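You operate a simulated robot arm through the tools that you are given. There is no shell and no other tool.

Carry out the task below with a simulated robot arm. There is one attempt and no reset: what you move stays moved.

## Task
Test the brass puck in check mode and trim to about 100.
Fine: one test; one over or under will do; leave the puck in and the lid shut.

It is judged by the outcome, as a careful person would: the job done as asked, and still so three seconds after it is handed in. It fails if anything else is knocked over, pushed out of place, dropped, spilled or broken. A push-on lid holds only when it is set on centred and level and pressed home; a screw cap is set on level and turned clockwise until tight.

## Robot
A 7-joint arm with a fingered hand, fixed in place. Base frame: the origin is at the foot of the arm, x ahead of it, y to its left, z up. Lengths are in mm, angles in degrees, forces in N, time in s.
Its first joint turns from -166.0 to 166.0 degrees. Payload 4 kg.
The tool frame sits at the grasp point between the pads (the TCP): z along the fingers, y along the line on which they close. The tips reach 30 mm beyond it. Largest opening 104 mm; the body of the gripper starts 35 mm behind the TCP. The gripper is a hand of 4 fingers: y runs from the thumb to the fingers, the wrist lies at [-15, -113, -190] in the tool frame.
Orientation is that of the tool frame in the base frame, as a unit quaternion [x, y, z, w]. With the fingers straight down and the wrist toward the robot, the tool's x, y and z point along [0, 1, 0], [1, 0, 0] and [0, 0, -1] of the base frame.

## Interface
- The arm moves only by the tool drive_tool. Its argument "targets" is a list of rows, each an object of numbers (a shift or turn left out is 0): "wx", "wy", "wz": the turn, a rotation vector about the base's x, y, z in degrees; "x", "y", "z": the shift along the base's x, y, z in mm. In form: [{"wx": .., "wy": .., "wz": .., "x": .., "y": .., "z": ..}, ...]. A call has 1 to 20 rows; each row is the pose to reach, as a shift and turn from the pose commanded when the call began. Rows are played at 5 a second. More than 50 mm and 8.6 degrees between two rows, and nothing of the call is played. Where a pose cannot be reached the arm comes as near as it can. A force on the tool above 90 N (or 10 N above the force at the start of the call, whichever is more), or a blocked arm, ends the call early, and 0.2 s more pass. In this call time passes only in rows, and 0.2 s behind the last. It gives the time, the measured TCP pose, the force on the tool (base axes), the opening and the grip force at its end, in the units of the frame above (readings bear some noise), with the torque about the TCP (base axes, N m) and any sound that the robot's microphone picked up.
- Cameras (640 x 400 px; columns grow to the right, rows downward): "scene" is fixed at [50.3, -500.2, 1550.7]; the picture's right is [0.61, -0.79, 0.00], its down [-0.31, -0.24, -0.92] and it looks along [0.73, 0.56, -0.39] (base axes); focal length 271 px, centre (320, 200). "wrist" rides on the gripper at [61, -92, -130] in the tool frame; the picture's right is [-0.81, 0.28, -0.52], its down [-0.53, -0.71, 0.46] and it looks along [-0.24, 0.64, 0.72] (tool axes); focal length 275 px, centre (320, 200). There is no depth. A picture from a camera that has moved, and an enlarged one, comes with that camera's place and axes in the base frame and with its lens.
- get_image(camera): a new picture of that camera. No time passes.
- set_fingers(index, middle, ring, thumb_bend, thumb_turn): sets how far each is bent, from 0 (flat) to 100 (curled in); at 30 the hand is open as for a grip, at 70 the pads meet at the TCP. One left out holds its place. A second passes; each finger stops where it meets its share of the squeeze, and holds until it gets a number again. It is the only way to open and close the hand. It gives what a move gives, with no picture; readings hold the bend of each and the force on the fingers (four entries, about 0 where the hand has none), thumb and palm. thumb_turn goes from beside the hand (0) to across from the fingers (100), as for a grip.
- zoom(camera, box): a new picture of the part [left, top, right, bottom] of that camera's present view, enlarged. No time passes.
- hand_in(): hands the job in; it is judged then, once.

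Places have to be worked out from the pictures, the camera data and where the tool is seen. Open the gripper and draw the arm clear of the work before you hand the job in, unless the task says otherwise.

The tools are called after "Emit:" as name(argument=value, ...) on one line, values as JSON. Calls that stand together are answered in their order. drive_tool: Moves the arm, as the interface text tells. Its arguments: {"type":"object","properties":{"targets":{"type":"array","items":{"type":"object","properties":{"wx":{"type":"number"},"wy":{"type":"number"},"wz":{"type":"number"},"x":{"type":"number"},"y":{"type":"number"},"z":{"type":"number"}}}}},"required":["targets"]} The other tools are called the same way: set_fingers (index, middle, ring, thumb_bend, thumb_turn) moves the fingers one by one; get_image (camera) takes a picture; zoom (camera, box) takes an enlarged picture of a part of a camera's view; hand_in () hands the job in.

At the start:

```text
time_s: 0.0
tool_pos: [556.7, -8.6, 1533.1]
tool_rot: [0.707, 0.707, 0.0, 0.0]
contact_force: [0.6, 0.0, 0.4]
moment: [-0.02, 0.01, 0.05]
width: 103.6
grip_force: 0.1
shape: jaw
bend: [30.0, 30.0, 30.0, 30.0, 98.0]
finger forces: [0.0, 0.0, 0.1, 0.1, 0.0, 0.0]
```

scene: 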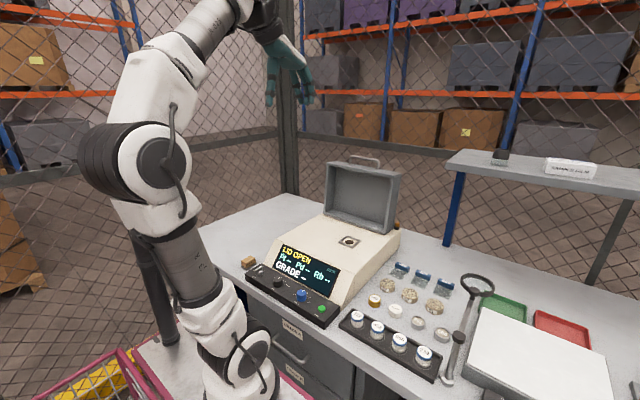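
wrist: 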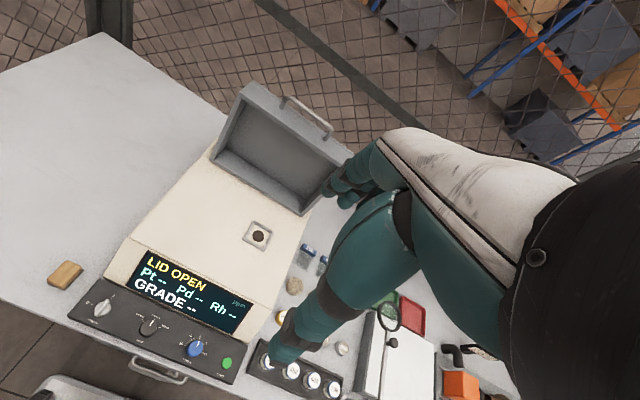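

I'll look closely at the instrument and the items on the bench before any motion.

Emit:
zoom(camera="scene", box=[230, 230, 350, 330])

Emit:
zoom(camera="scene", box=[330, 250, 490, 380])

Emit:
zoom(camera="wrist", box=[40, 230, 260, 390])

Emit:
zoom(camera="scene", box=[240, 140, 420, 260])

```text
4.00 times, centred on (290, 280) of scene
camera zoom: at [50.3, -500.2, 1550.7], right [0.61, -0.79, 0.0], down [-0.31, -0.24, -0.92], along [0.73, 0.56, -0.39], focal length 1085 px, centre (440, -120)
```

zoom: 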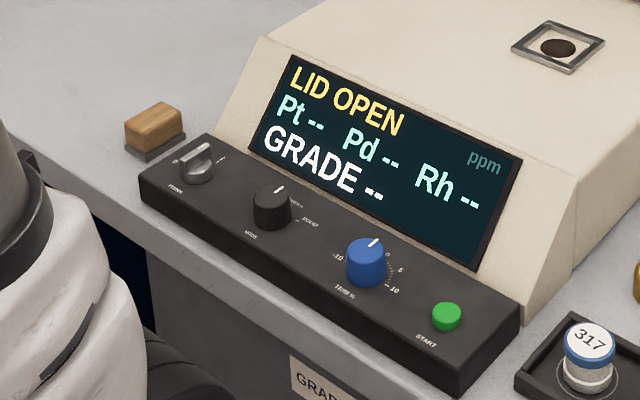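

```text
3.08 times, centred on (410, 315) of scene
camera zoom: at [50.3, -500.2, 1550.7], right [0.61, -0.79, 0.0], down [-0.31, -0.24, -0.92], along [0.73, 0.56, -0.39], focal length 834 px, centre (43, -154)
```

zoom: 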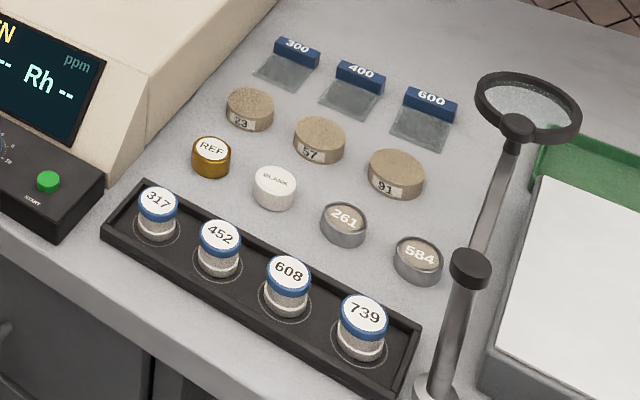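

```text
2.50 times, centred on (150, 310) of wrist
camera zoom: at [464.7, 52.9, 1664.1], right [0.28, -0.81, 0.52], down [-0.71, -0.53, -0.46], along [0.64, -0.24, -0.72], focal length 688 px, centre (745, -75)
```

zoom: 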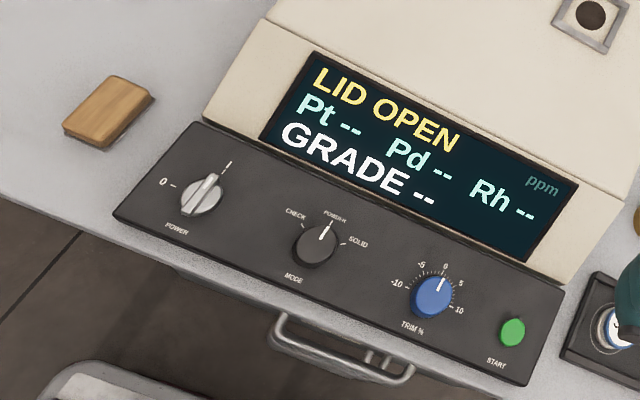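

```text
3.33 times, centred on (330, 200) of scene
camera zoom: at [50.3, -500.2, 1550.7], right [0.61, -0.79, 0.0], down [-0.31, -0.24, -0.92], along [0.73, 0.56, -0.39], focal length 904 px, centre (287, 200)
```

zoom: 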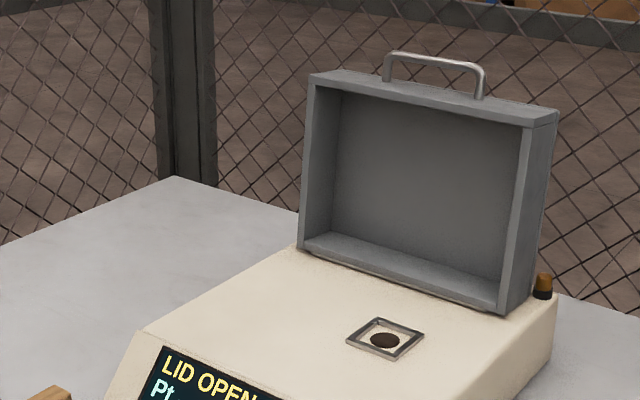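

The panel (POWER, MODE with POWDER selected, TRIM at 0, START), the aperture, and the brass "REF" puck are all visible. From two views I place START near (546,-124,930) and the aperture near (830,-43,990). I'll lower the hand back from the bench for a closer wrist view.

Emit:
drive_tool(targets=[{"x": -20, "z": -35}, {"x": -45, "z": -70}, {"x": -70, "z": -105}, {"x": -95, "z": -140}, {"x": -120, "z": -175}, {"x": -145, "z": -210}, {"x": -170, "z": -245}, {"x": -190, "z": -275}])

Emit:
get_image(camera="wrist")

Emit:
get_image(camera="scene")

```text
time_s: 1.8
tool_pos: [366.0, -9.3, 1257.1]
tool_rot: [0.706, 0.708, -0.001, 0.001]
contact_force: [-0.3, 0.9, 0.3]
moment: [-0.03, 0.0, -0.01]
width: 103.8
grip_force: 0.1
shape: jaw
bend: [30.0, 30.0, 30.0, 30.0, 98.0]
finger forces: [0.0, 0.0, 0.1, 0.1, 0.1, 0.0]
```

```text
taken
camera wrist: at [274.2, 51.7, 1388.6], right [0.28, -0.81, 0.52], down [-0.71, -0.53, -0.46], along [0.64, -0.24, -0.72], focal length 275 px, centre (320, 200)
```

wrist: 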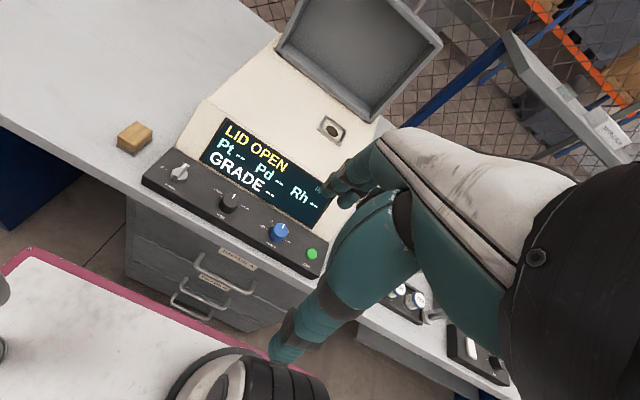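

```text
taken
```

scene: 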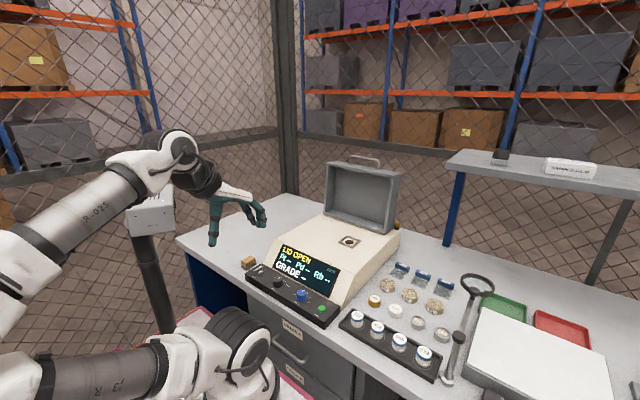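

The hand blocks the right side of the wrist view, so I'll move over toward the pucks to put REF (estimated near (699,-223)) in the clear left half of the picture.

Emit:
drive_tool(targets=[{"x": 26, "y": -31, "z": -10}, {"x": 52, "y": -62, "z": -20}, {"x": 78, "y": -93, "z": -35}, {"x": 104, "y": -124, "z": -50}, {"x": 130, "y": -155, "z": -70}, {"x": 156, "y": -186, "z": -90}, {"x": 182, "y": -217, "z": -110}, {"x": 208, "y": -248, "z": -130}, {"x": 234, "y": -279, "z": -150}, {"x": 260, "y": -311, "z": -170}])

Emit:
get_image(camera="wrist")

Emit:
get_image(camera="scene")

```text
time_s: 4.0
tool_pos: [626.7, -320.2, 1086.6]
tool_rot: [0.706, 0.708, -0.001, 0.0]
contact_force: [-0.5, 0.0, -0.3]
moment: [0.02, -0.05, -0.01]
width: 103.7
grip_force: 0.0
shape: jaw
bend: [30.0, 30.0, 30.0, 30.0, 98.0]
finger forces: [0.1, 0.1, 0.0, 0.0, 0.0, 0.1]
```

```text
taken
camera wrist: at [534.2, -258.7, 1217.8], right [0.28, -0.81, 0.52], down [-0.71, -0.53, -0.45], along [0.65, -0.24, -0.72], focal length 275 px, centre (320, 200)
```

wrist: 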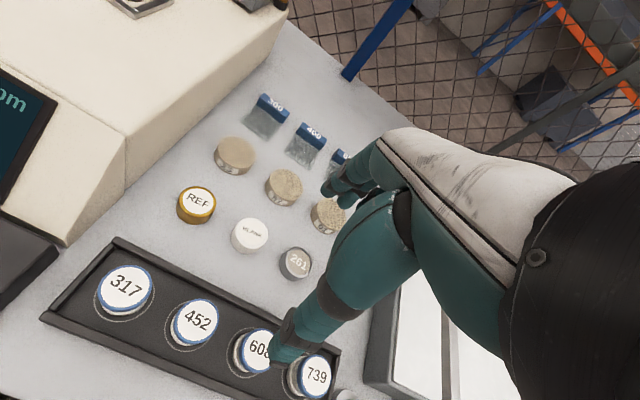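

```text
taken
```

scene: 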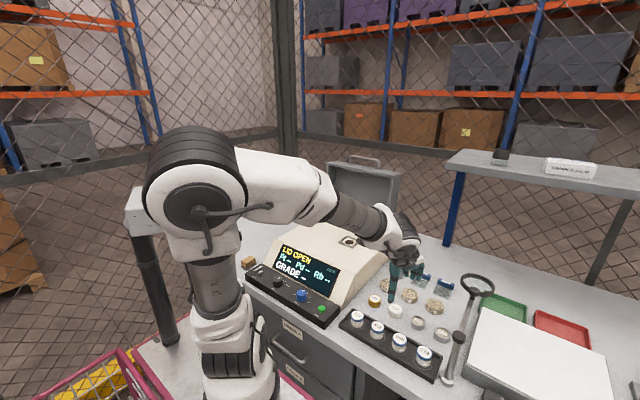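

Now REF is clearly seen next to BLANK and powder disc 23. I'll zoom both cameras on it to fix its place and size.

Emit:
zoom(camera="wrist", box=[100, 100, 340, 250])

Emit:
zoom(camera="scene", box=[350, 250, 470, 330])

```text
2.67 times, centred on (220, 175) of wrist
camera zoom: at [534.2, -258.7, 1217.8], right [0.28, -0.81, 0.52], down [-0.71, -0.53, -0.45], along [0.65, -0.24, -0.72], focal length 734 px, centre (587, 267)
```

zoom: 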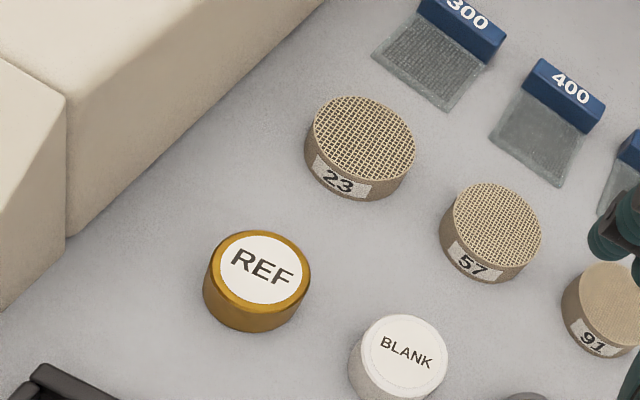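

```text
5.00 times, centred on (410, 290) of scene
camera zoom: at [50.3, -500.2, 1550.7], right [0.61, -0.79, 0.0], down [-0.31, -0.24, -0.92], along [0.73, 0.56, -0.39], focal length 1356 px, centre (-130, -250)
```

zoom: 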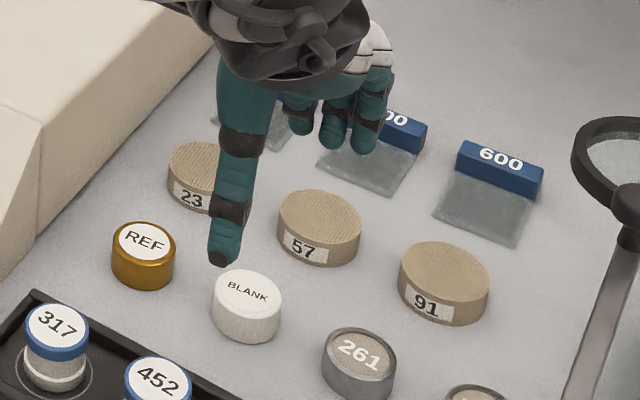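

REF's top centre works out to about (698,-223,917), diameter about 42 mm; BLANK is about 71 mm to its right, disc 23 about 94 mm ahead, and the cup tray's far edge is near x=623. Next I'll look closely at the aperture before deciding on the grip.

Emit:
drive_tool(targets=[{"x": 15, "y": 30, "z": 20}, {"x": 40, "y": 62, "z": 40}, {"x": 70, "y": 95, "z": 60}, {"x": 100, "y": 125, "z": 60}, {"x": 130, "y": 155, "z": 60}, {"x": 150, "y": 186, "z": 55}])

Emit:
get_image(camera="wrist")

Emit:
get_image(camera="scene")

```text
time_s: 5.4
tool_pos: [776.7, -134.6, 1144.3]
tool_rot: [0.707, 0.707, 0.0, 0.0]
contact_force: [-0.3, 0.2, 0.6]
moment: [0.03, -0.03, 0.01]
width: 103.4
grip_force: 0.1
shape: jaw
bend: [30.0, 30.0, 30.0, 30.0, 98.0]
finger forces: [0.0, 0.1, 0.0, 0.0, 0.0, 0.0]
```

```text
taken
camera wrist: at [684.3, -71.9, 1274.7], right [0.27, -0.81, 0.52], down [-0.71, -0.53, -0.46], along [0.64, -0.24, -0.72], focal length 275 px, centre (320, 200)
```

wrist: 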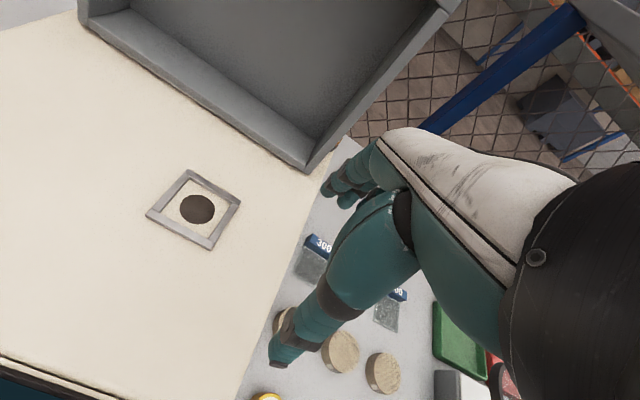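

```text
taken
```

scene: 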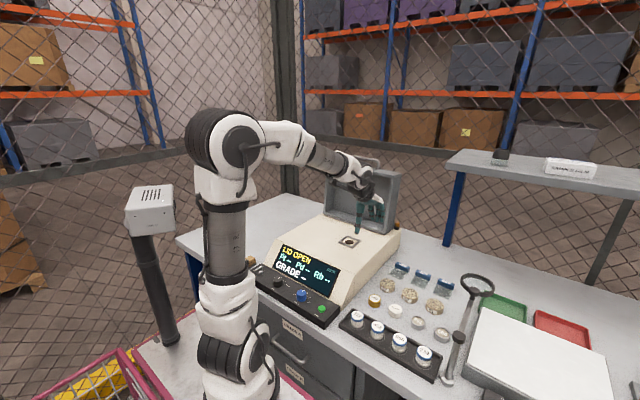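

Emit:
zoom(camera="wrist", box=[120, 140, 280, 270])

Emit:
zoom(camera="scene", box=[310, 140, 410, 260])

```text
3.08 times, centred on (200, 205) of wrist
camera zoom: at [684.3, -71.9, 1274.7], right [0.27, -0.81, 0.52], down [-0.71, -0.53, -0.46], along [0.64, -0.24, -0.72], focal length 847 px, centre (689, 185)
```

zoom: 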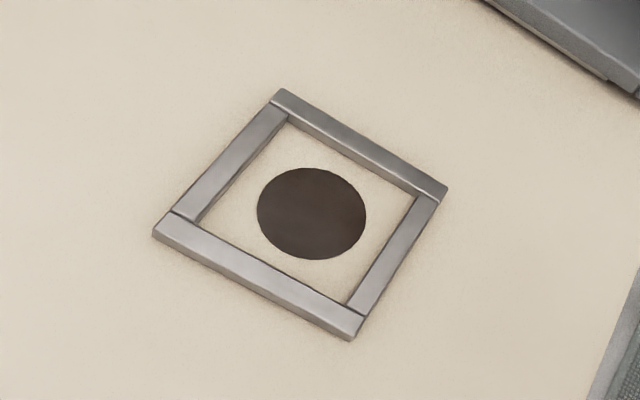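

```text
3.33 times, centred on (360, 200) of scene
camera zoom: at [50.3, -500.2, 1550.7], right [0.61, -0.79, 0.0], down [-0.31, -0.24, -0.92], along [0.73, 0.56, -0.39], focal length 904 px, centre (187, 200)
```

zoom: 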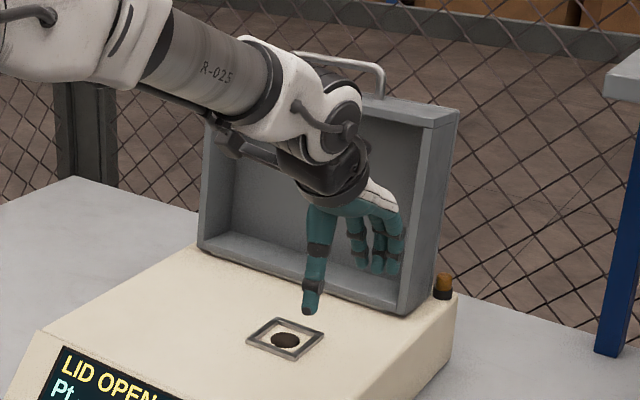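

The aperture is about (828,-43,994) with a low square frame of roughly 60 mm inside; the dark window is about 37 mm, so the 43 mm puck must go on centred. Let me zoom on the hand to learn where its fingertips really are.

Emit:
zoom(camera="scene", box=[335, 180, 385, 245])

Emit:
zoom(camera="wrist", box=[240, 110, 460, 380])

```text
6.15 times, centred on (360, 212) of scene
camera zoom: at [50.3, -500.2, 1550.7], right [0.61, -0.79, 0.0], down [-0.31, -0.24, -0.92], along [0.73, 0.56, -0.39], focal length 1669 px, centre (74, 123)
```

zoom: 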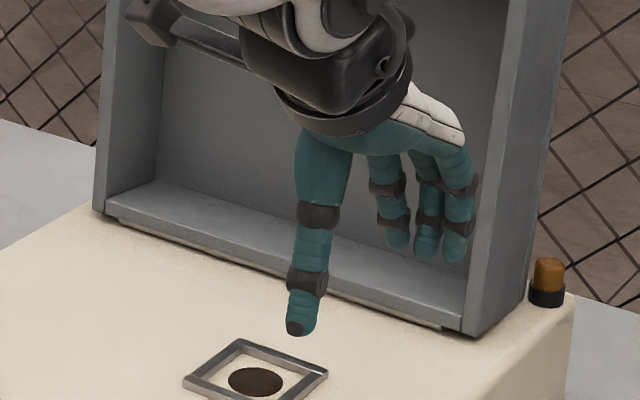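

```text
1.48 times, centred on (350, 245) of wrist
camera zoom: at [684.3, -71.9, 1274.7], right [0.27, -0.81, 0.52], down [-0.71, -0.53, -0.46], along [0.64, -0.24, -0.72], focal length 408 px, centre (276, 133)
```

zoom: 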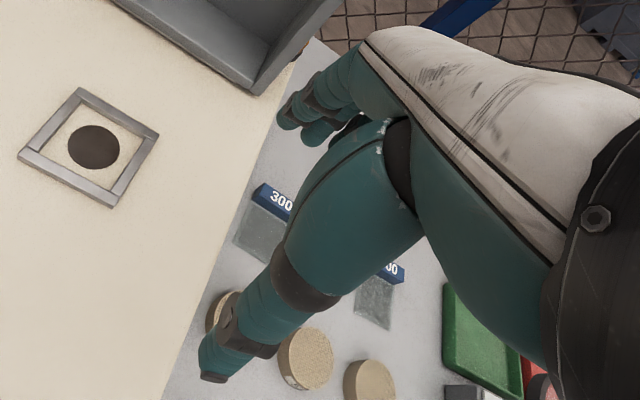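

Fingertips sit about 52 mm either side of the TCP and 30 mm beyond it, with the three fingers spaced about 20 mm apart and seemingly offset toward tool -x. I'll go above REF, pre-close the fingers a bit, and check alignment.

Emit:
drive_tool(targets=[{"x": -16, "y": -18, "z": -20}, {"x": -32, "y": -36, "z": -45}, {"x": -48, "y": -54, "z": -70}, {"x": -64, "y": -72, "z": -100}, {"x": -79, "y": -88, "z": -134}])

Emit:
set_fingers(index=42, middle=42, ring=30, thumb_bend=42, thumb_turn=98)

Emit:
get_image(camera="wrist")

Emit:
zoom(camera="scene", box=[350, 240, 430, 320])

```text
time_s: 6.6
tool_pos: [695.2, -220.7, 1007.4]
tool_rot: [0.708, 0.706, 0.0, 0.0]
contact_force: [0.2, 0.1, 0.8]
moment: [-0.01, -0.03, 0.0]
width: 103.7
grip_force: 0.0
shape: jaw
bend: [30.0, 30.0, 30.0, 30.0, 98.0]
finger forces: [0.0, 0.1, 0.0, 0.0, 0.0, 0.0]
```

```text
time_s: 7.6
tool_pos: [695.4, -219.8, 1008.3]
tool_rot: [0.707, 0.708, 0.0, 0.0]
contact_force: [0.6, 1.0, -0.3]
moment: [-0.03, 0.0, -0.02]
width: 73.7
grip_force: 0.2
shape: fingers
bend: [42.0, 42.0, 30.0, 42.0, 97.0]
finger forces: [0.1, 0.0, 0.0, 0.1, 0.1, 0.0]
```

```text
taken
camera wrist: at [604.4, -158.5, 1139.2], right [0.28, -0.81, 0.52], down [-0.71, -0.53, -0.46], along [0.64, -0.24, -0.72], focal length 275 px, centre (320, 200)
```

wrist: 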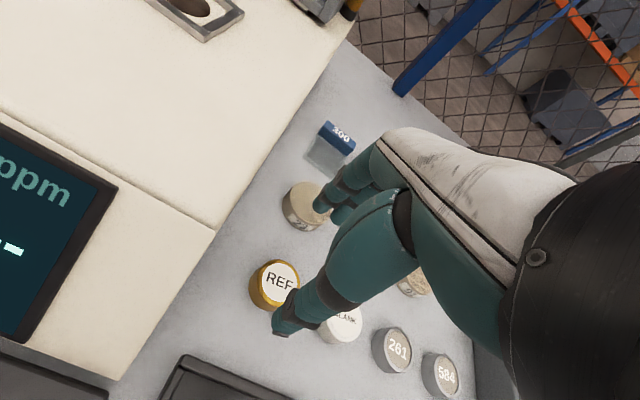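

```text
5.00 times, centred on (390, 280) of scene
camera zoom: at [50.3, -500.2, 1550.7], right [0.61, -0.79, 0.0], down [-0.31, -0.24, -0.92], along [0.73, 0.56, -0.39], focal length 1356 px, centre (-30, -200)
```

zoom: 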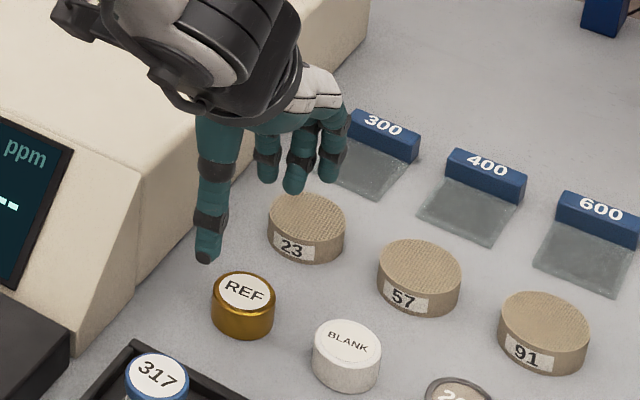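

The pre-shaped hand is centred over REF: index and middle straddle the TCP line on the far side, thumb opposite. Checking the wrist alignment more finely before descending.

Emit:
zoom(camera="wrist", box=[230, 160, 390, 350])

Emit:
drive_tool(targets=[{"y": -1, "z": -15}, {"y": -1, "z": -30}, {"y": -1, "z": -45}, {"y": -1, "z": -55}])

Emit:
zoom(camera="scene", box=[350, 260, 430, 320])

Emit:
get_image(camera="wrist")

```text
2.11 times, centred on (310, 255) of wrist
camera zoom: at [604.4, -158.5, 1139.2], right [0.28, -0.81, 0.52], down [-0.71, -0.53, -0.46], along [0.64, -0.24, -0.72], focal length 580 px, centre (341, 84)
```

zoom: 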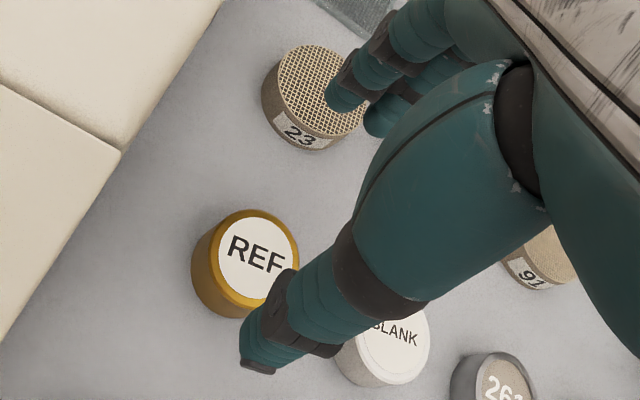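

```text
time_s: 8.6
tool_pos: [696.8, -222.6, 953.4]
tool_rot: [0.707, 0.707, 0.0, 0.0]
contact_force: [-0.3, -0.5, 0.1]
moment: [0.02, -0.01, -0.01]
width: 73.6
grip_force: 0.1
shape: fingers
bend: [42.0, 42.0, 30.0, 42.0, 97.0]
finger forces: [0.0, 0.0, 0.0, 0.1, 0.0, 0.0]
```

```text
6.67 times, centred on (390, 290) of scene
camera zoom: at [50.3, -500.2, 1550.7], right [0.61, -0.79, 0.0], down [-0.31, -0.24, -0.92], along [0.73, 0.56, -0.39], focal length 1808 px, centre (-147, -400)
```

zoom: 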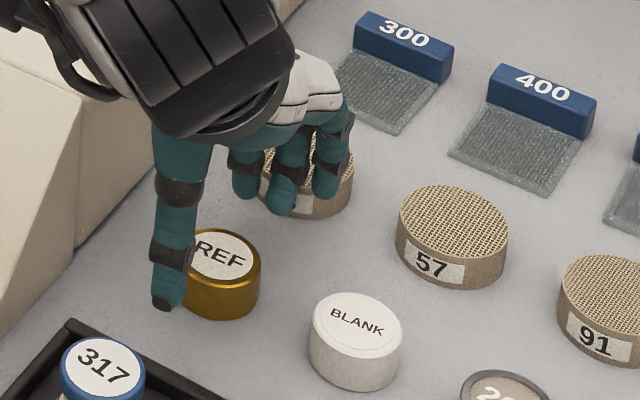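

```text
taken
camera wrist: at [605.8, -160.5, 1085.2], right [0.28, -0.81, 0.52], down [-0.71, -0.53, -0.46], along [0.65, -0.24, -0.72], focal length 275 px, centre (320, 200)
```

wrist: 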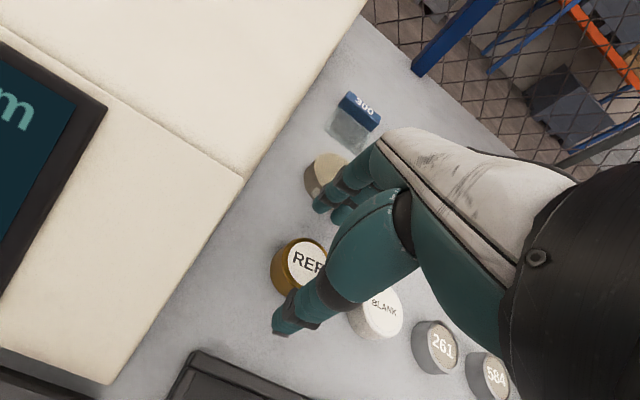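

Thumb tip reads at about z 924 (29 mm below TCP) and lines up with REF's centre line. I'll lower 18 mm so the tips sit roughly 9 mm above the bench, then close index, middle and thumb on the puck.

Emit:
drive_tool(targets=[{"z": -6}, {"z": -12}, {"z": -18}])

Emit:
zoom(camera="scene", box=[350, 260, 430, 320])

Emit:
set_fingers(index=55, middle=55, thumb_bend=55)

Emit:
zoom(camera="scene", box=[350, 260, 430, 320])

```text
time_s: 9.4
tool_pos: [697.6, -223.0, 936.7]
tool_rot: [0.707, 0.707, 0.0, 0.0]
contact_force: [-0.4, 0.3, 0.1]
moment: [-0.02, -0.02, -0.02]
width: 73.4
grip_force: 0.1
shape: fingers
bend: [42.0, 42.0, 30.0, 42.0, 97.0]
finger forces: [0.0, 0.0, 0.1, 0.0, 0.0, 0.0]
```

```text
6.67 times, centred on (390, 290) of scene
camera zoom: at [50.3, -500.2, 1550.7], right [0.61, -0.79, 0.0], down [-0.31, -0.24, -0.92], along [0.73, 0.56, -0.39], focal length 1808 px, centre (-147, -400)
```

zoom: 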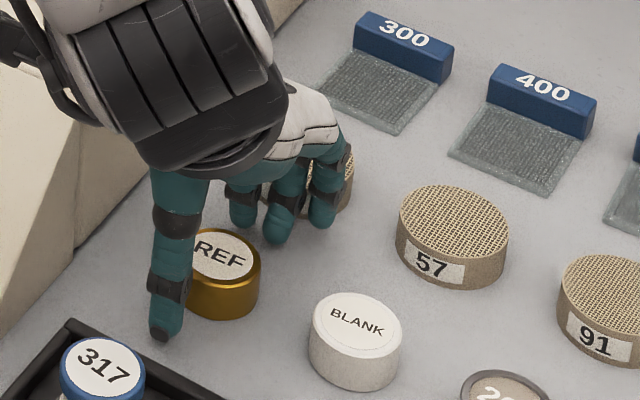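

```text
time_s: 10.4
tool_pos: [698.1, -221.8, 936.7]
tool_rot: [0.707, 0.707, 0.0, 0.0]
contact_force: [-0.2, -0.2, -0.3]
moment: [0.0, 0.02, -0.01]
width: 40.5
grip_force: 0.8
shape: fingers
bend: [55.0, 55.0, 30.0, 54.0, 98.0]
finger forces: [0.2, 0.0, 0.0, 0.0, 0.7, 0.0]
```

```text
6.67 times, centred on (390, 290) of scene
camera zoom: at [50.3, -500.2, 1550.7], right [0.61, -0.79, 0.0], down [-0.31, -0.24, -0.92], along [0.73, 0.56, -0.39], focal length 1808 px, centre (-147, -400)
```

zoom: 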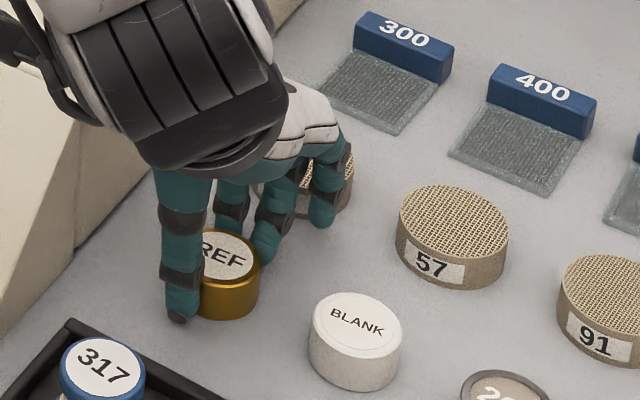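

Thumb and fingers are just touching the puck (width 40.5 mm). Squeezing further to a firm grip.

Emit:
set_fingers(index=68, middle=68, thumb_bend=68)

Emit:
zoom(camera="scene", box=[350, 260, 430, 320])

Emit:
get_image(camera="wrist")

```text
time_s: 11.4
tool_pos: [697.2, -221.3, 936.4]
tool_rot: [0.707, 0.707, 0.0, -0.001]
contact_force: [0.8, 0.1, -0.4]
moment: [0.01, 0.01, 0.01]
width: 32.3
grip_force: 11.3
shape: fingers
bend: [60.0, 62.0, 30.0, 57.0, 99.0]
finger forces: [5.2, 5.9, 0.0, 0.0, 10.6, 0.0]
```

```text
6.67 times, centred on (390, 290) of scene
camera zoom: at [50.3, -500.2, 1550.7], right [0.61, -0.79, 0.0], down [-0.31, -0.24, -0.92], along [0.73, 0.56, -0.39], focal length 1808 px, centre (-147, -400)
```

zoom: 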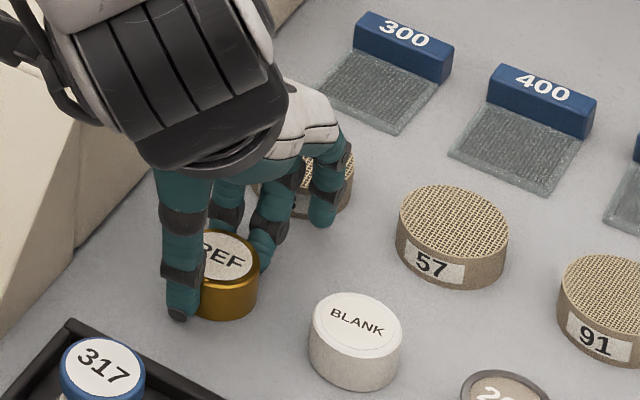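

```text
taken
camera wrist: at [606.2, -160.6, 1067.1], right [0.28, -0.81, 0.52], down [-0.71, -0.53, -0.46], along [0.64, -0.24, -0.72], focal length 275 px, centre (320, 200)
```

wrist: 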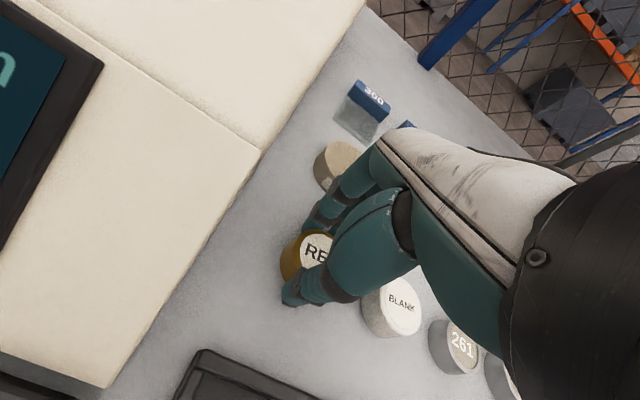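

The puck is held (thumb 10.6 N against index and middle). Lifting a little to check the grip is secure.

Emit:
drive_tool(targets=[{"z": 8}, {"z": 20}, {"z": 40}, {"z": 60}])

Emit:
zoom(camera="scene", box=[350, 230, 430, 300])

Emit:
zoom(camera="wrist", box=[240, 180, 400, 330])

```text
time_s: 12.4
tool_pos: [698.2, -222.8, 995.7]
tool_rot: [0.707, 0.707, 0.0, 0.0]
contact_force: [0.6, -0.5, -2.4]
moment: [-0.06, 0.0, -0.04]
width: 32.4
grip_force: 10.5
shape: fingers
bend: [60.0, 62.0, 30.0, 57.0, 99.0]
finger forces: [5.2, 5.3, 0.0, 0.0, 10.6, 0.0]
```

```text
5.71 times, centred on (390, 265) of scene
camera zoom: at [50.3, -500.2, 1550.7], right [0.61, -0.79, 0.0], down [-0.31, -0.24, -0.92], along [0.73, 0.56, -0.39], focal length 1550 px, centre (-80, -171)
```

zoom: 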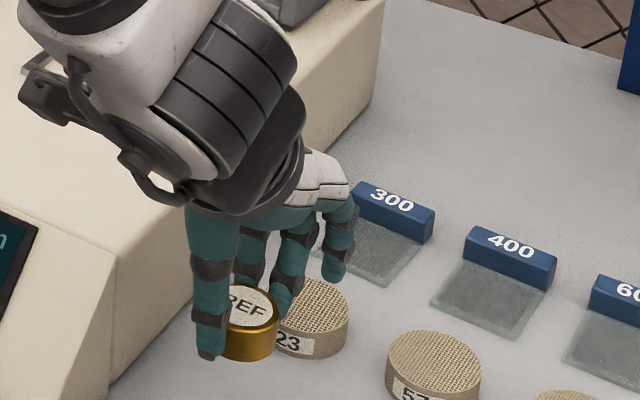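

```text
2.67 times, centred on (320, 255) of wrist
camera zoom: at [606.1, -161.1, 1127.9], right [0.28, -0.81, 0.52], down [-0.71, -0.53, -0.46], along [0.64, -0.24, -0.73], focal length 734 px, centre (320, 53)
```

zoom: 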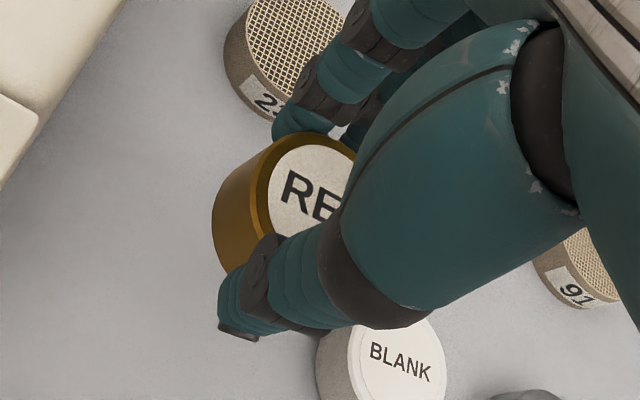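

The puck is up, level, and weighs about 2.5 N. Now carrying it high over the instrument to hover above the aperture.

Emit:
drive_tool(targets=[{"z": 40}, {"z": 80}, {"x": 20, "y": 30, "z": 90}, {"x": 43, "y": 60, "z": 90}, {"x": 65, "y": 90, "z": 90}, {"x": 87, "y": 120, "z": 90}, {"x": 109, "y": 150, "z": 90}, {"x": 130, "y": 180, "z": 90}, {"x": 130, "y": 180, "z": 75}])

Emit:
zoom(camera="scene", box=[310, 190, 400, 260])

Emit:
zoom(camera="wrist", box=[200, 180, 360, 330])

```text
time_s: 14.4
tool_pos: [827.1, -43.2, 1069.8]
tool_rot: [0.707, 0.707, 0.0, 0.0]
contact_force: [0.5, 0.5, -1.0]
moment: [-0.02, 0.02, 0.0]
width: 32.3
grip_force: 10.7
shape: fingers
bend: [60.0, 62.0, 30.0, 57.0, 99.0]
finger forces: [5.3, 5.3, 0.0, 0.1, 10.4, 0.0]
```

```text
5.71 times, centred on (355, 225) of scene
camera zoom: at [50.3, -500.2, 1550.7], right [0.61, -0.79, 0.0], down [-0.31, -0.24, -0.92], along [0.73, 0.56, -0.39], focal length 1550 px, centre (120, 57)
```

zoom: 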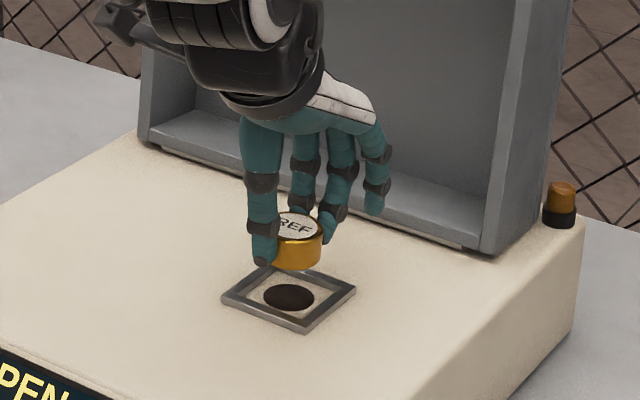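

```text
2.67 times, centred on (280, 255) of wrist
camera zoom: at [735.5, 18.5, 1201.3], right [0.28, -0.81, 0.52], down [-0.71, -0.53, -0.46], along [0.64, -0.24, -0.72], focal length 734 px, centre (427, 53)
```

zoom: 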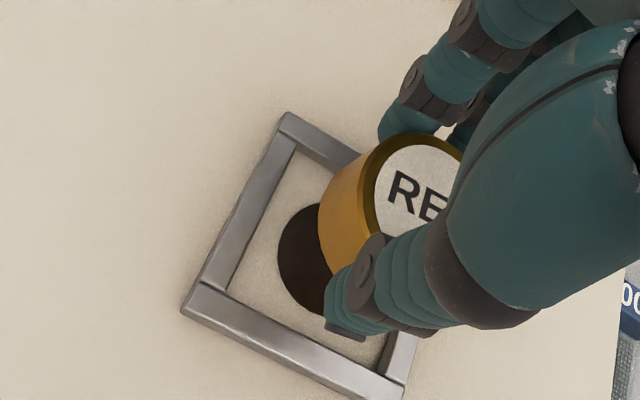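

The puck hovers about over the hole. I'll zoom tighter in both views to measure any offset between puck and window before lowering.

Emit:
zoom(camera="scene", box=[340, 220, 375, 250])

Emit:
zoom(camera="wrist", box=[260, 210, 340, 310])

```text
13.33 times, centred on (358, 235) of scene
camera zoom: at [50.3, -500.2, 1550.7], right [0.61, -0.79, 0.0], down [-0.31, -0.24, -0.92], along [0.73, 0.56, -0.39], focal length 3616 px, centre (-180, -267)
```

zoom: 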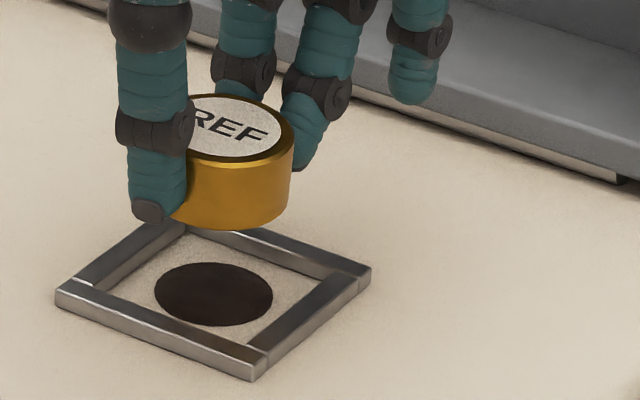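

```text
4.00 times, centred on (300, 260) of wrist
camera zoom: at [735.5, 18.5, 1201.3], right [0.28, -0.81, 0.52], down [-0.71, -0.53, -0.46], along [0.64, -0.24, -0.72], focal length 1101 px, centre (400, -40)
```

zoom: 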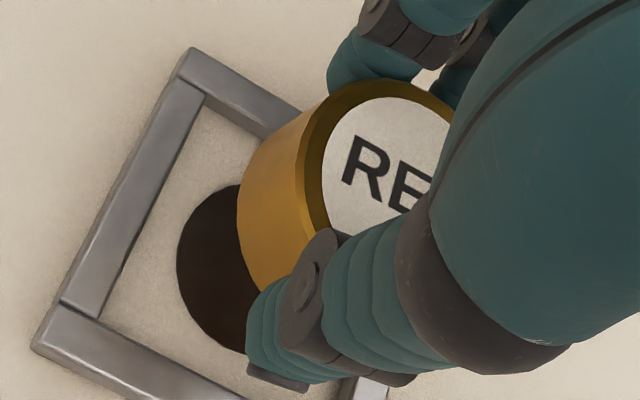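

Both views agree the puck is centred over the window to within about 1 mm; the stage plane looks to be near z 995–997. Lowering most of the way, then in small steps to feel contact.

Emit:
drive_tool(targets=[{"z": -8}, {"z": -16}, {"z": -24}])

Emit:
zoom(camera="scene", box=[340, 220, 375, 250])

Emit:
zoom(camera="wrist", box=[240, 190, 340, 310])

```text
time_s: 15.2
tool_pos: [827.2, -41.4, 1045.0]
tool_rot: [0.707, 0.708, -0.001, 0.0]
contact_force: [-0.1, -0.6, -2.1]
moment: [-0.02, 0.0, -0.04]
width: 32.1
grip_force: 10.3
shape: fingers
bend: [60.0, 62.0, 30.0, 57.0, 99.0]
finger forces: [5.3, 5.4, 0.0, 0.1, 10.4, 0.1]
```

```text
13.33 times, centred on (358, 235) of scene
camera zoom: at [50.3, -500.2, 1550.7], right [0.61, -0.79, 0.0], down [-0.31, -0.24, -0.92], along [0.73, 0.56, -0.39], focal length 3616 px, centre (-180, -267)
```

zoom: 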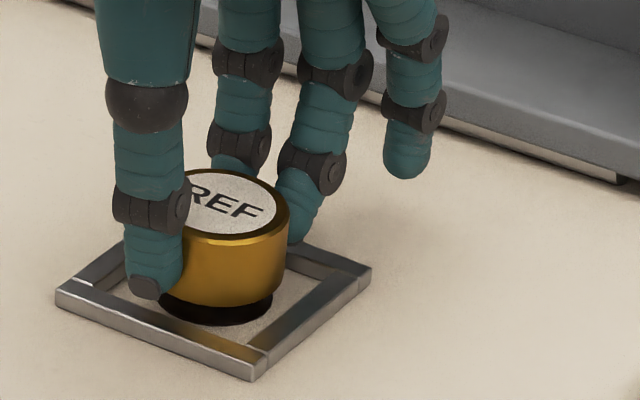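

```text
3.33 times, centred on (290, 250) of wrist
camera zoom: at [736.2, 18.9, 1176.4], right [0.28, -0.81, 0.52], down [-0.71, -0.53, -0.46], along [0.64, -0.24, -0.72], focal length 918 px, centre (420, 33)
```

zoom: 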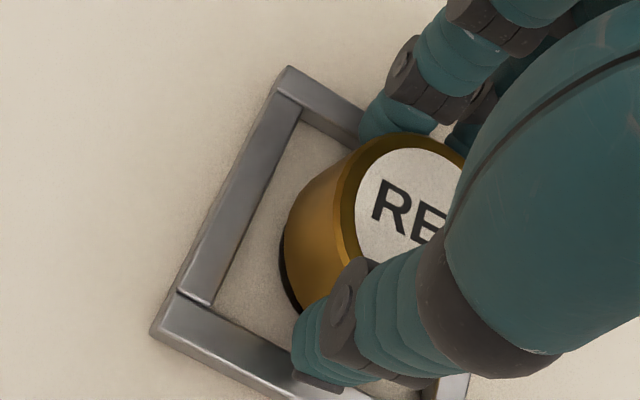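

The puck sits just above the window, still centred. Lowering 6 mm and then in 1–2 mm increments while watching the force.

Emit:
drive_tool(targets=[{"z": -3}, {"z": -6}])

Emit:
zoom(camera="scene", box=[340, 220, 375, 250])

```text
time_s: 15.8
tool_pos: [828.0, -41.5, 1040.6]
tool_rot: [0.706, 0.708, -0.001, 0.0]
contact_force: [0.0, 0.2, -2.5]
moment: [-0.01, -0.02, 0.01]
width: 32.1
grip_force: 10.2
shape: fingers
bend: [60.0, 62.0, 30.0, 57.0, 99.0]
finger forces: [5.2, 5.4, 0.0, 0.0, 10.6, 0.0]
```

```text
13.33 times, centred on (358, 235) of scene
camera zoom: at [50.3, -500.2, 1550.7], right [0.61, -0.79, 0.0], down [-0.31, -0.24, -0.92], along [0.73, 0.56, -0.39], focal length 3616 px, centre (-180, -267)
```

zoom: 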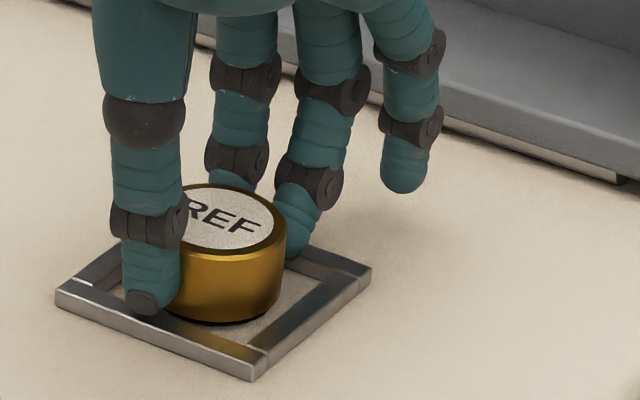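

A sliver of the window still shows and force reads only the puck's weight, so it's not down yet. Another 2 mm.

Emit:
drive_tool(targets=[{"z": -1}, {"z": -2}])

Emit:
zoom(camera="scene", box=[340, 220, 375, 250])

```text
time_s: 16.4
tool_pos: [826.9, -42.7, 1039.4]
tool_rot: [0.708, 0.707, 0.0, 0.0]
contact_force: [-0.2, 0.4, -1.8]
moment: [0.01, 0.0, -0.02]
width: 32.3
grip_force: 10.4
shape: fingers
bend: [60.0, 62.0, 30.0, 57.0, 99.0]
finger forces: [5.3, 5.4, 0.0, 0.0, 10.8, 0.0]
```

```text
13.33 times, centred on (358, 235) of scene
camera zoom: at [50.3, -500.2, 1550.7], right [0.61, -0.79, 0.0], down [-0.31, -0.24, -0.92], along [0.73, 0.56, -0.39], focal length 3616 px, centre (-180, -267)
```

zoom: 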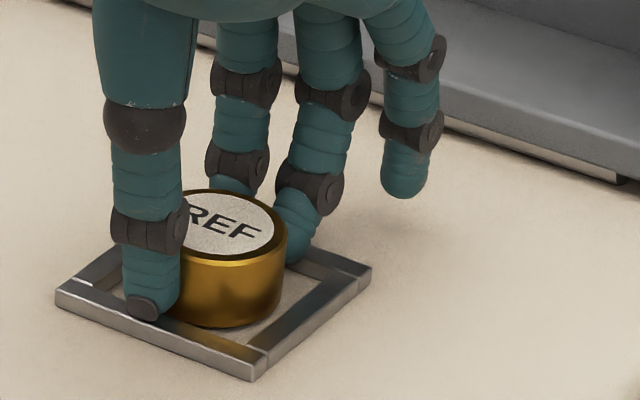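

Nearly down (arc bottom v 328 against an expected ~330). One more millimetre in half steps.

Emit:
drive_tool(targets=[{"z": -0.5}, {"z": -1}, {"z": -1.5}])

Emit:
zoom(camera="scene", box=[340, 220, 375, 250])

```text
time_s: 17.2
tool_pos: [828.6, -43.0, 1038.8]
tool_rot: [0.707, 0.707, 0.0, 0.001]
contact_force: [-0.3, 0.3, 8.6]
moment: [0.05, 0.34, 0.01]
width: 31.9
grip_force: 16.3
shape: fingers
bend: [61.0, 62.0, 30.0, 57.0, 99.0]
finger forces: [6.2, 5.5, 0.0, 0.0, 20.8, 0.1]
```

```text
13.33 times, centred on (358, 235) of scene
camera zoom: at [50.3, -500.2, 1550.7], right [0.61, -0.79, 0.0], down [-0.31, -0.24, -0.92], along [0.73, 0.56, -0.39], focal length 3616 px, centre (-180, -267)
```

zoom: 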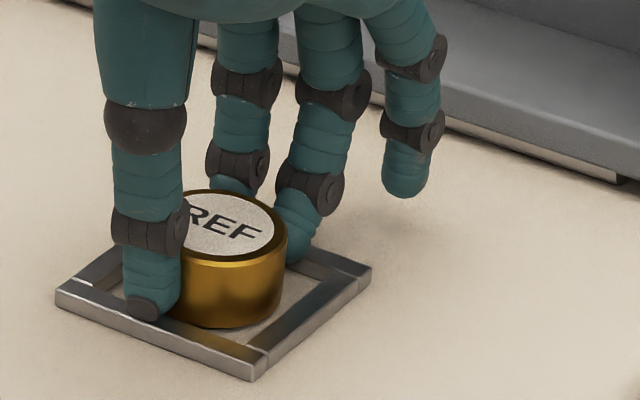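

Force rose to +8.6 N with a moment from the thumb side, so the thumb tip has reached the frame bar while the puck is at the floor to within a millimetre. I'll relieve it by 0.7 mm and open gently.

Emit:
drive_tool(targets=[{"z": 0.7}])

Emit:
set_fingers(index=54, middle=54, thumb_bend=51)

Emit:
zoom(camera="scene", box=[340, 220, 375, 250])

```text
time_s: 17.6
tool_pos: [826.8, -42.7, 1038.5]
tool_rot: [0.708, 0.706, 0.001, 0.001]
contact_force: [1.2, 0.0, 8.0]
moment: [0.08, 0.27, 0.02]
width: 32.0
grip_force: 16.7
shape: fingers
bend: [61.0, 62.0, 30.0, 57.0, 99.0]
finger forces: [6.0, 5.8, 0.0, 0.0, 21.6, 0.1]
```

```text
time_s: 18.6
tool_pos: [827.2, -43.0, 1038.5]
tool_rot: [0.706, 0.708, 0.0, 0.0]
contact_force: [-7.2, 1.3, 6.0]
moment: [0.08, 0.14, 0.01]
width: 36.9
grip_force: 5.1
shape: fingers
bend: [60.0, 57.0, 30.0, 52.0, 98.0]
finger forces: [5.5, 3.5, 0.0, 0.0, 0.8, 0.0]
```

```text
13.33 times, centred on (358, 235) of scene
camera zoom: at [50.3, -500.2, 1550.7], right [0.61, -0.79, 0.0], down [-0.31, -0.24, -0.92], along [0.73, 0.56, -0.39], focal length 3616 px, centre (-180, -267)
```

zoom: 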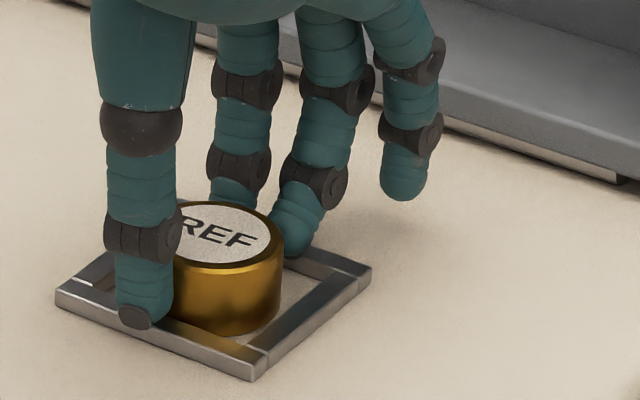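

Index and middle are blocked by the frame's inner wall as they open (tips are slightly inside the frame), though the puck is released and sitting down. I'll relax their targets to where they are so they don't push, then lift the hand straight up.

Emit:
set_fingers(index=59, middle=57, thumb_bend=50)

Emit:
zoom(camera="scene", box=[340, 220, 375, 250])

Emit:
zoom(camera="wrist", box=[240, 190, 340, 310])

```text
time_s: 19.6
tool_pos: [827.7, -42.0, 1038.4]
tool_rot: [0.707, 0.707, 0.0, 0.0]
contact_force: [-0.8, 1.1, 4.1]
moment: [0.04, 0.01, 0.01]
width: 37.0
grip_force: 2.7
shape: fingers
bend: [61.0, 58.0, 30.0, 51.0, 98.0]
finger forces: [1.4, 2.8, 0.0, 0.0, 0.7, 0.0]
```

```text
13.33 times, centred on (358, 235) of scene
camera zoom: at [50.3, -500.2, 1550.7], right [0.61, -0.79, 0.0], down [-0.31, -0.24, -0.92], along [0.73, 0.56, -0.39], focal length 3616 px, centre (-180, -267)
```

zoom: 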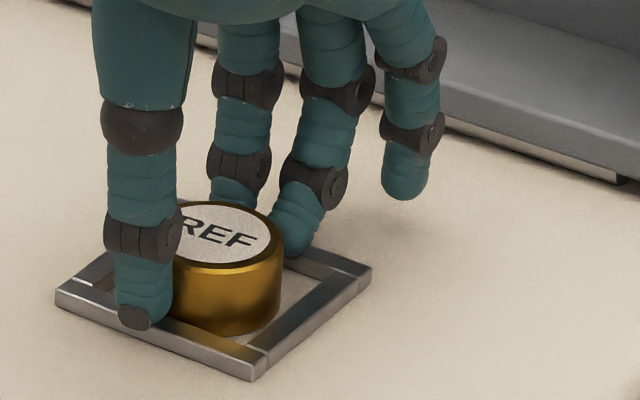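

```text
3.33 times, centred on (290, 250) of wrist
camera zoom: at [735.8, 18.8, 1169.4], right [0.28, -0.81, 0.52], down [-0.71, -0.53, -0.46], along [0.65, -0.24, -0.72], focal length 918 px, centre (420, 33)
```

zoom: 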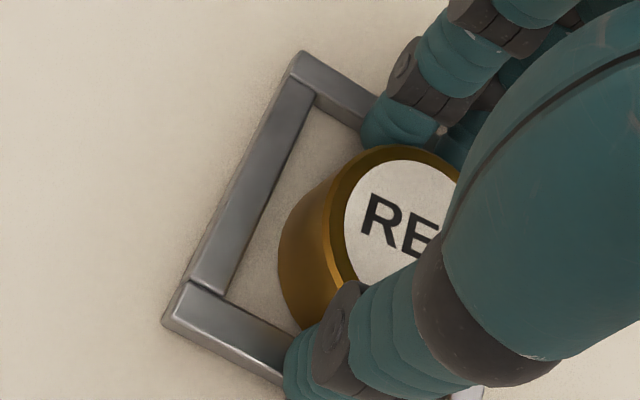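

The puck has settled slightly toward the near bar. I'll lift the hand clear in small steps so the fingers don't drag it.

Emit:
drive_tool(targets=[{"z": 2}, {"z": 4}, {"z": 6}, {"z": 8}, {"z": 10}])

Emit:
zoom(camera="scene", box=[340, 220, 375, 250])

```text
time_s: 20.8
tool_pos: [827.5, -43.1, 1049.9]
tool_rot: [0.707, 0.707, 0.0, 0.0]
contact_force: [-0.1, 0.6, 0.6]
moment: [0.03, 0.01, -0.01]
width: 39.3
grip_force: 0.0
shape: fingers
bend: [59.0, 56.0, 30.0, 50.0, 98.0]
finger forces: [0.0, 0.0, 0.0, 0.0, 0.0, 0.0]
```

```text
13.33 times, centred on (358, 235) of scene
camera zoom: at [50.3, -500.2, 1550.7], right [0.61, -0.79, 0.0], down [-0.31, -0.24, -0.92], along [0.73, 0.56, -0.39], focal length 3616 px, centre (-180, -267)
```

zoom: 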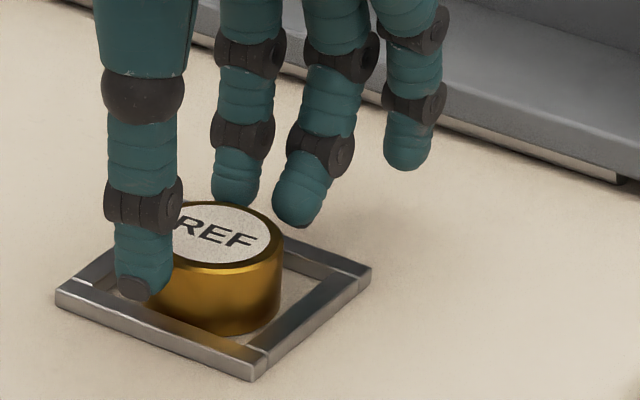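

The hand is free of puck and frame. Raising and drawing back to see the puck's placement unobstructed.

Emit:
drive_tool(targets=[{"z": 15}, {"z": 40}, {"x": -15, "y": -25, "z": 65}, {"x": -30, "y": -55, "z": 85}, {"x": -45, "y": -90, "z": 95}])

Emit:
zoom(camera="scene", box=[340, 220, 375, 250])

Emit:
zoom(camera="wrist", box=[120, 140, 280, 270])

Emit:
get_image(camera="wrist")

```text
time_s: 22.0
tool_pos: [783.1, -131.7, 1144.7]
tool_rot: [0.706, 0.708, 0.0, 0.0]
contact_force: [0.5, 0.2, 0.1]
moment: [0.0, 0.04, -0.01]
width: 39.8
grip_force: 0.0
shape: fingers
bend: [59.0, 56.0, 30.0, 50.0, 98.0]
finger forces: [0.0, 0.0, 0.1, 0.0, 0.1, 0.1]
```

```text
13.33 times, centred on (358, 235) of scene
camera zoom: at [50.3, -500.2, 1550.7], right [0.61, -0.79, 0.0], down [-0.31, -0.24, -0.92], along [0.73, 0.56, -0.39], focal length 3616 px, centre (-180, -267)
```

zoom: 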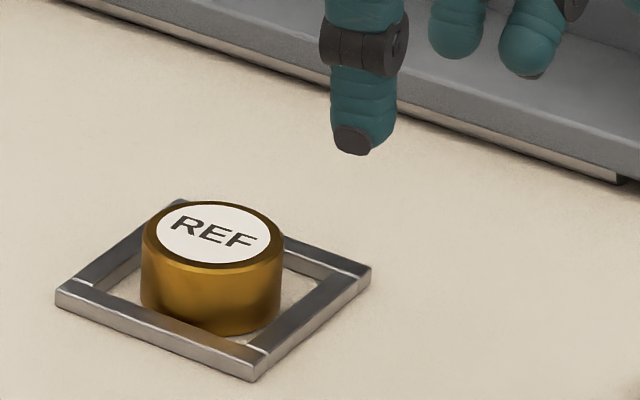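

```text
3.08 times, centred on (200, 205) of wrist
camera zoom: at [690.2, -70.3, 1276.5], right [0.28, -0.81, 0.52], down [-0.71, -0.53, -0.45], along [0.64, -0.24, -0.72], focal length 847 px, centre (689, 185)
```

zoom: 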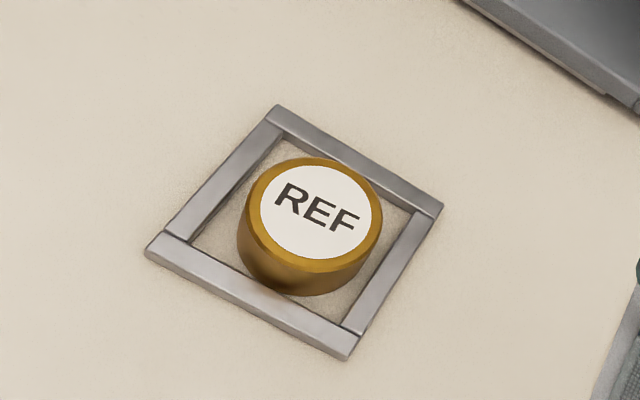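

```text
taken
camera wrist: at [690.2, -70.3, 1276.5], right [0.28, -0.81, 0.52], down [-0.71, -0.53, -0.45], along [0.64, -0.24, -0.72], focal length 275 px, centre (320, 200)
```

wrist: 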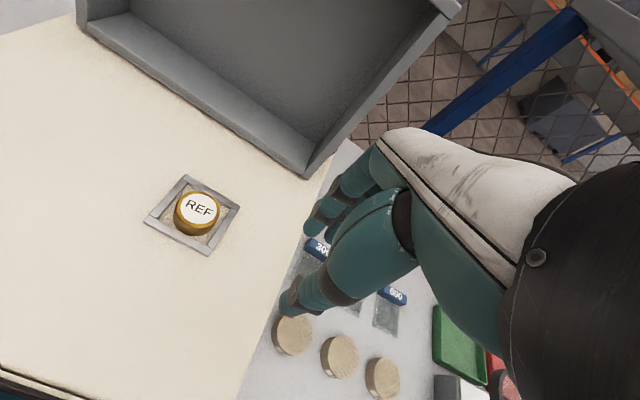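

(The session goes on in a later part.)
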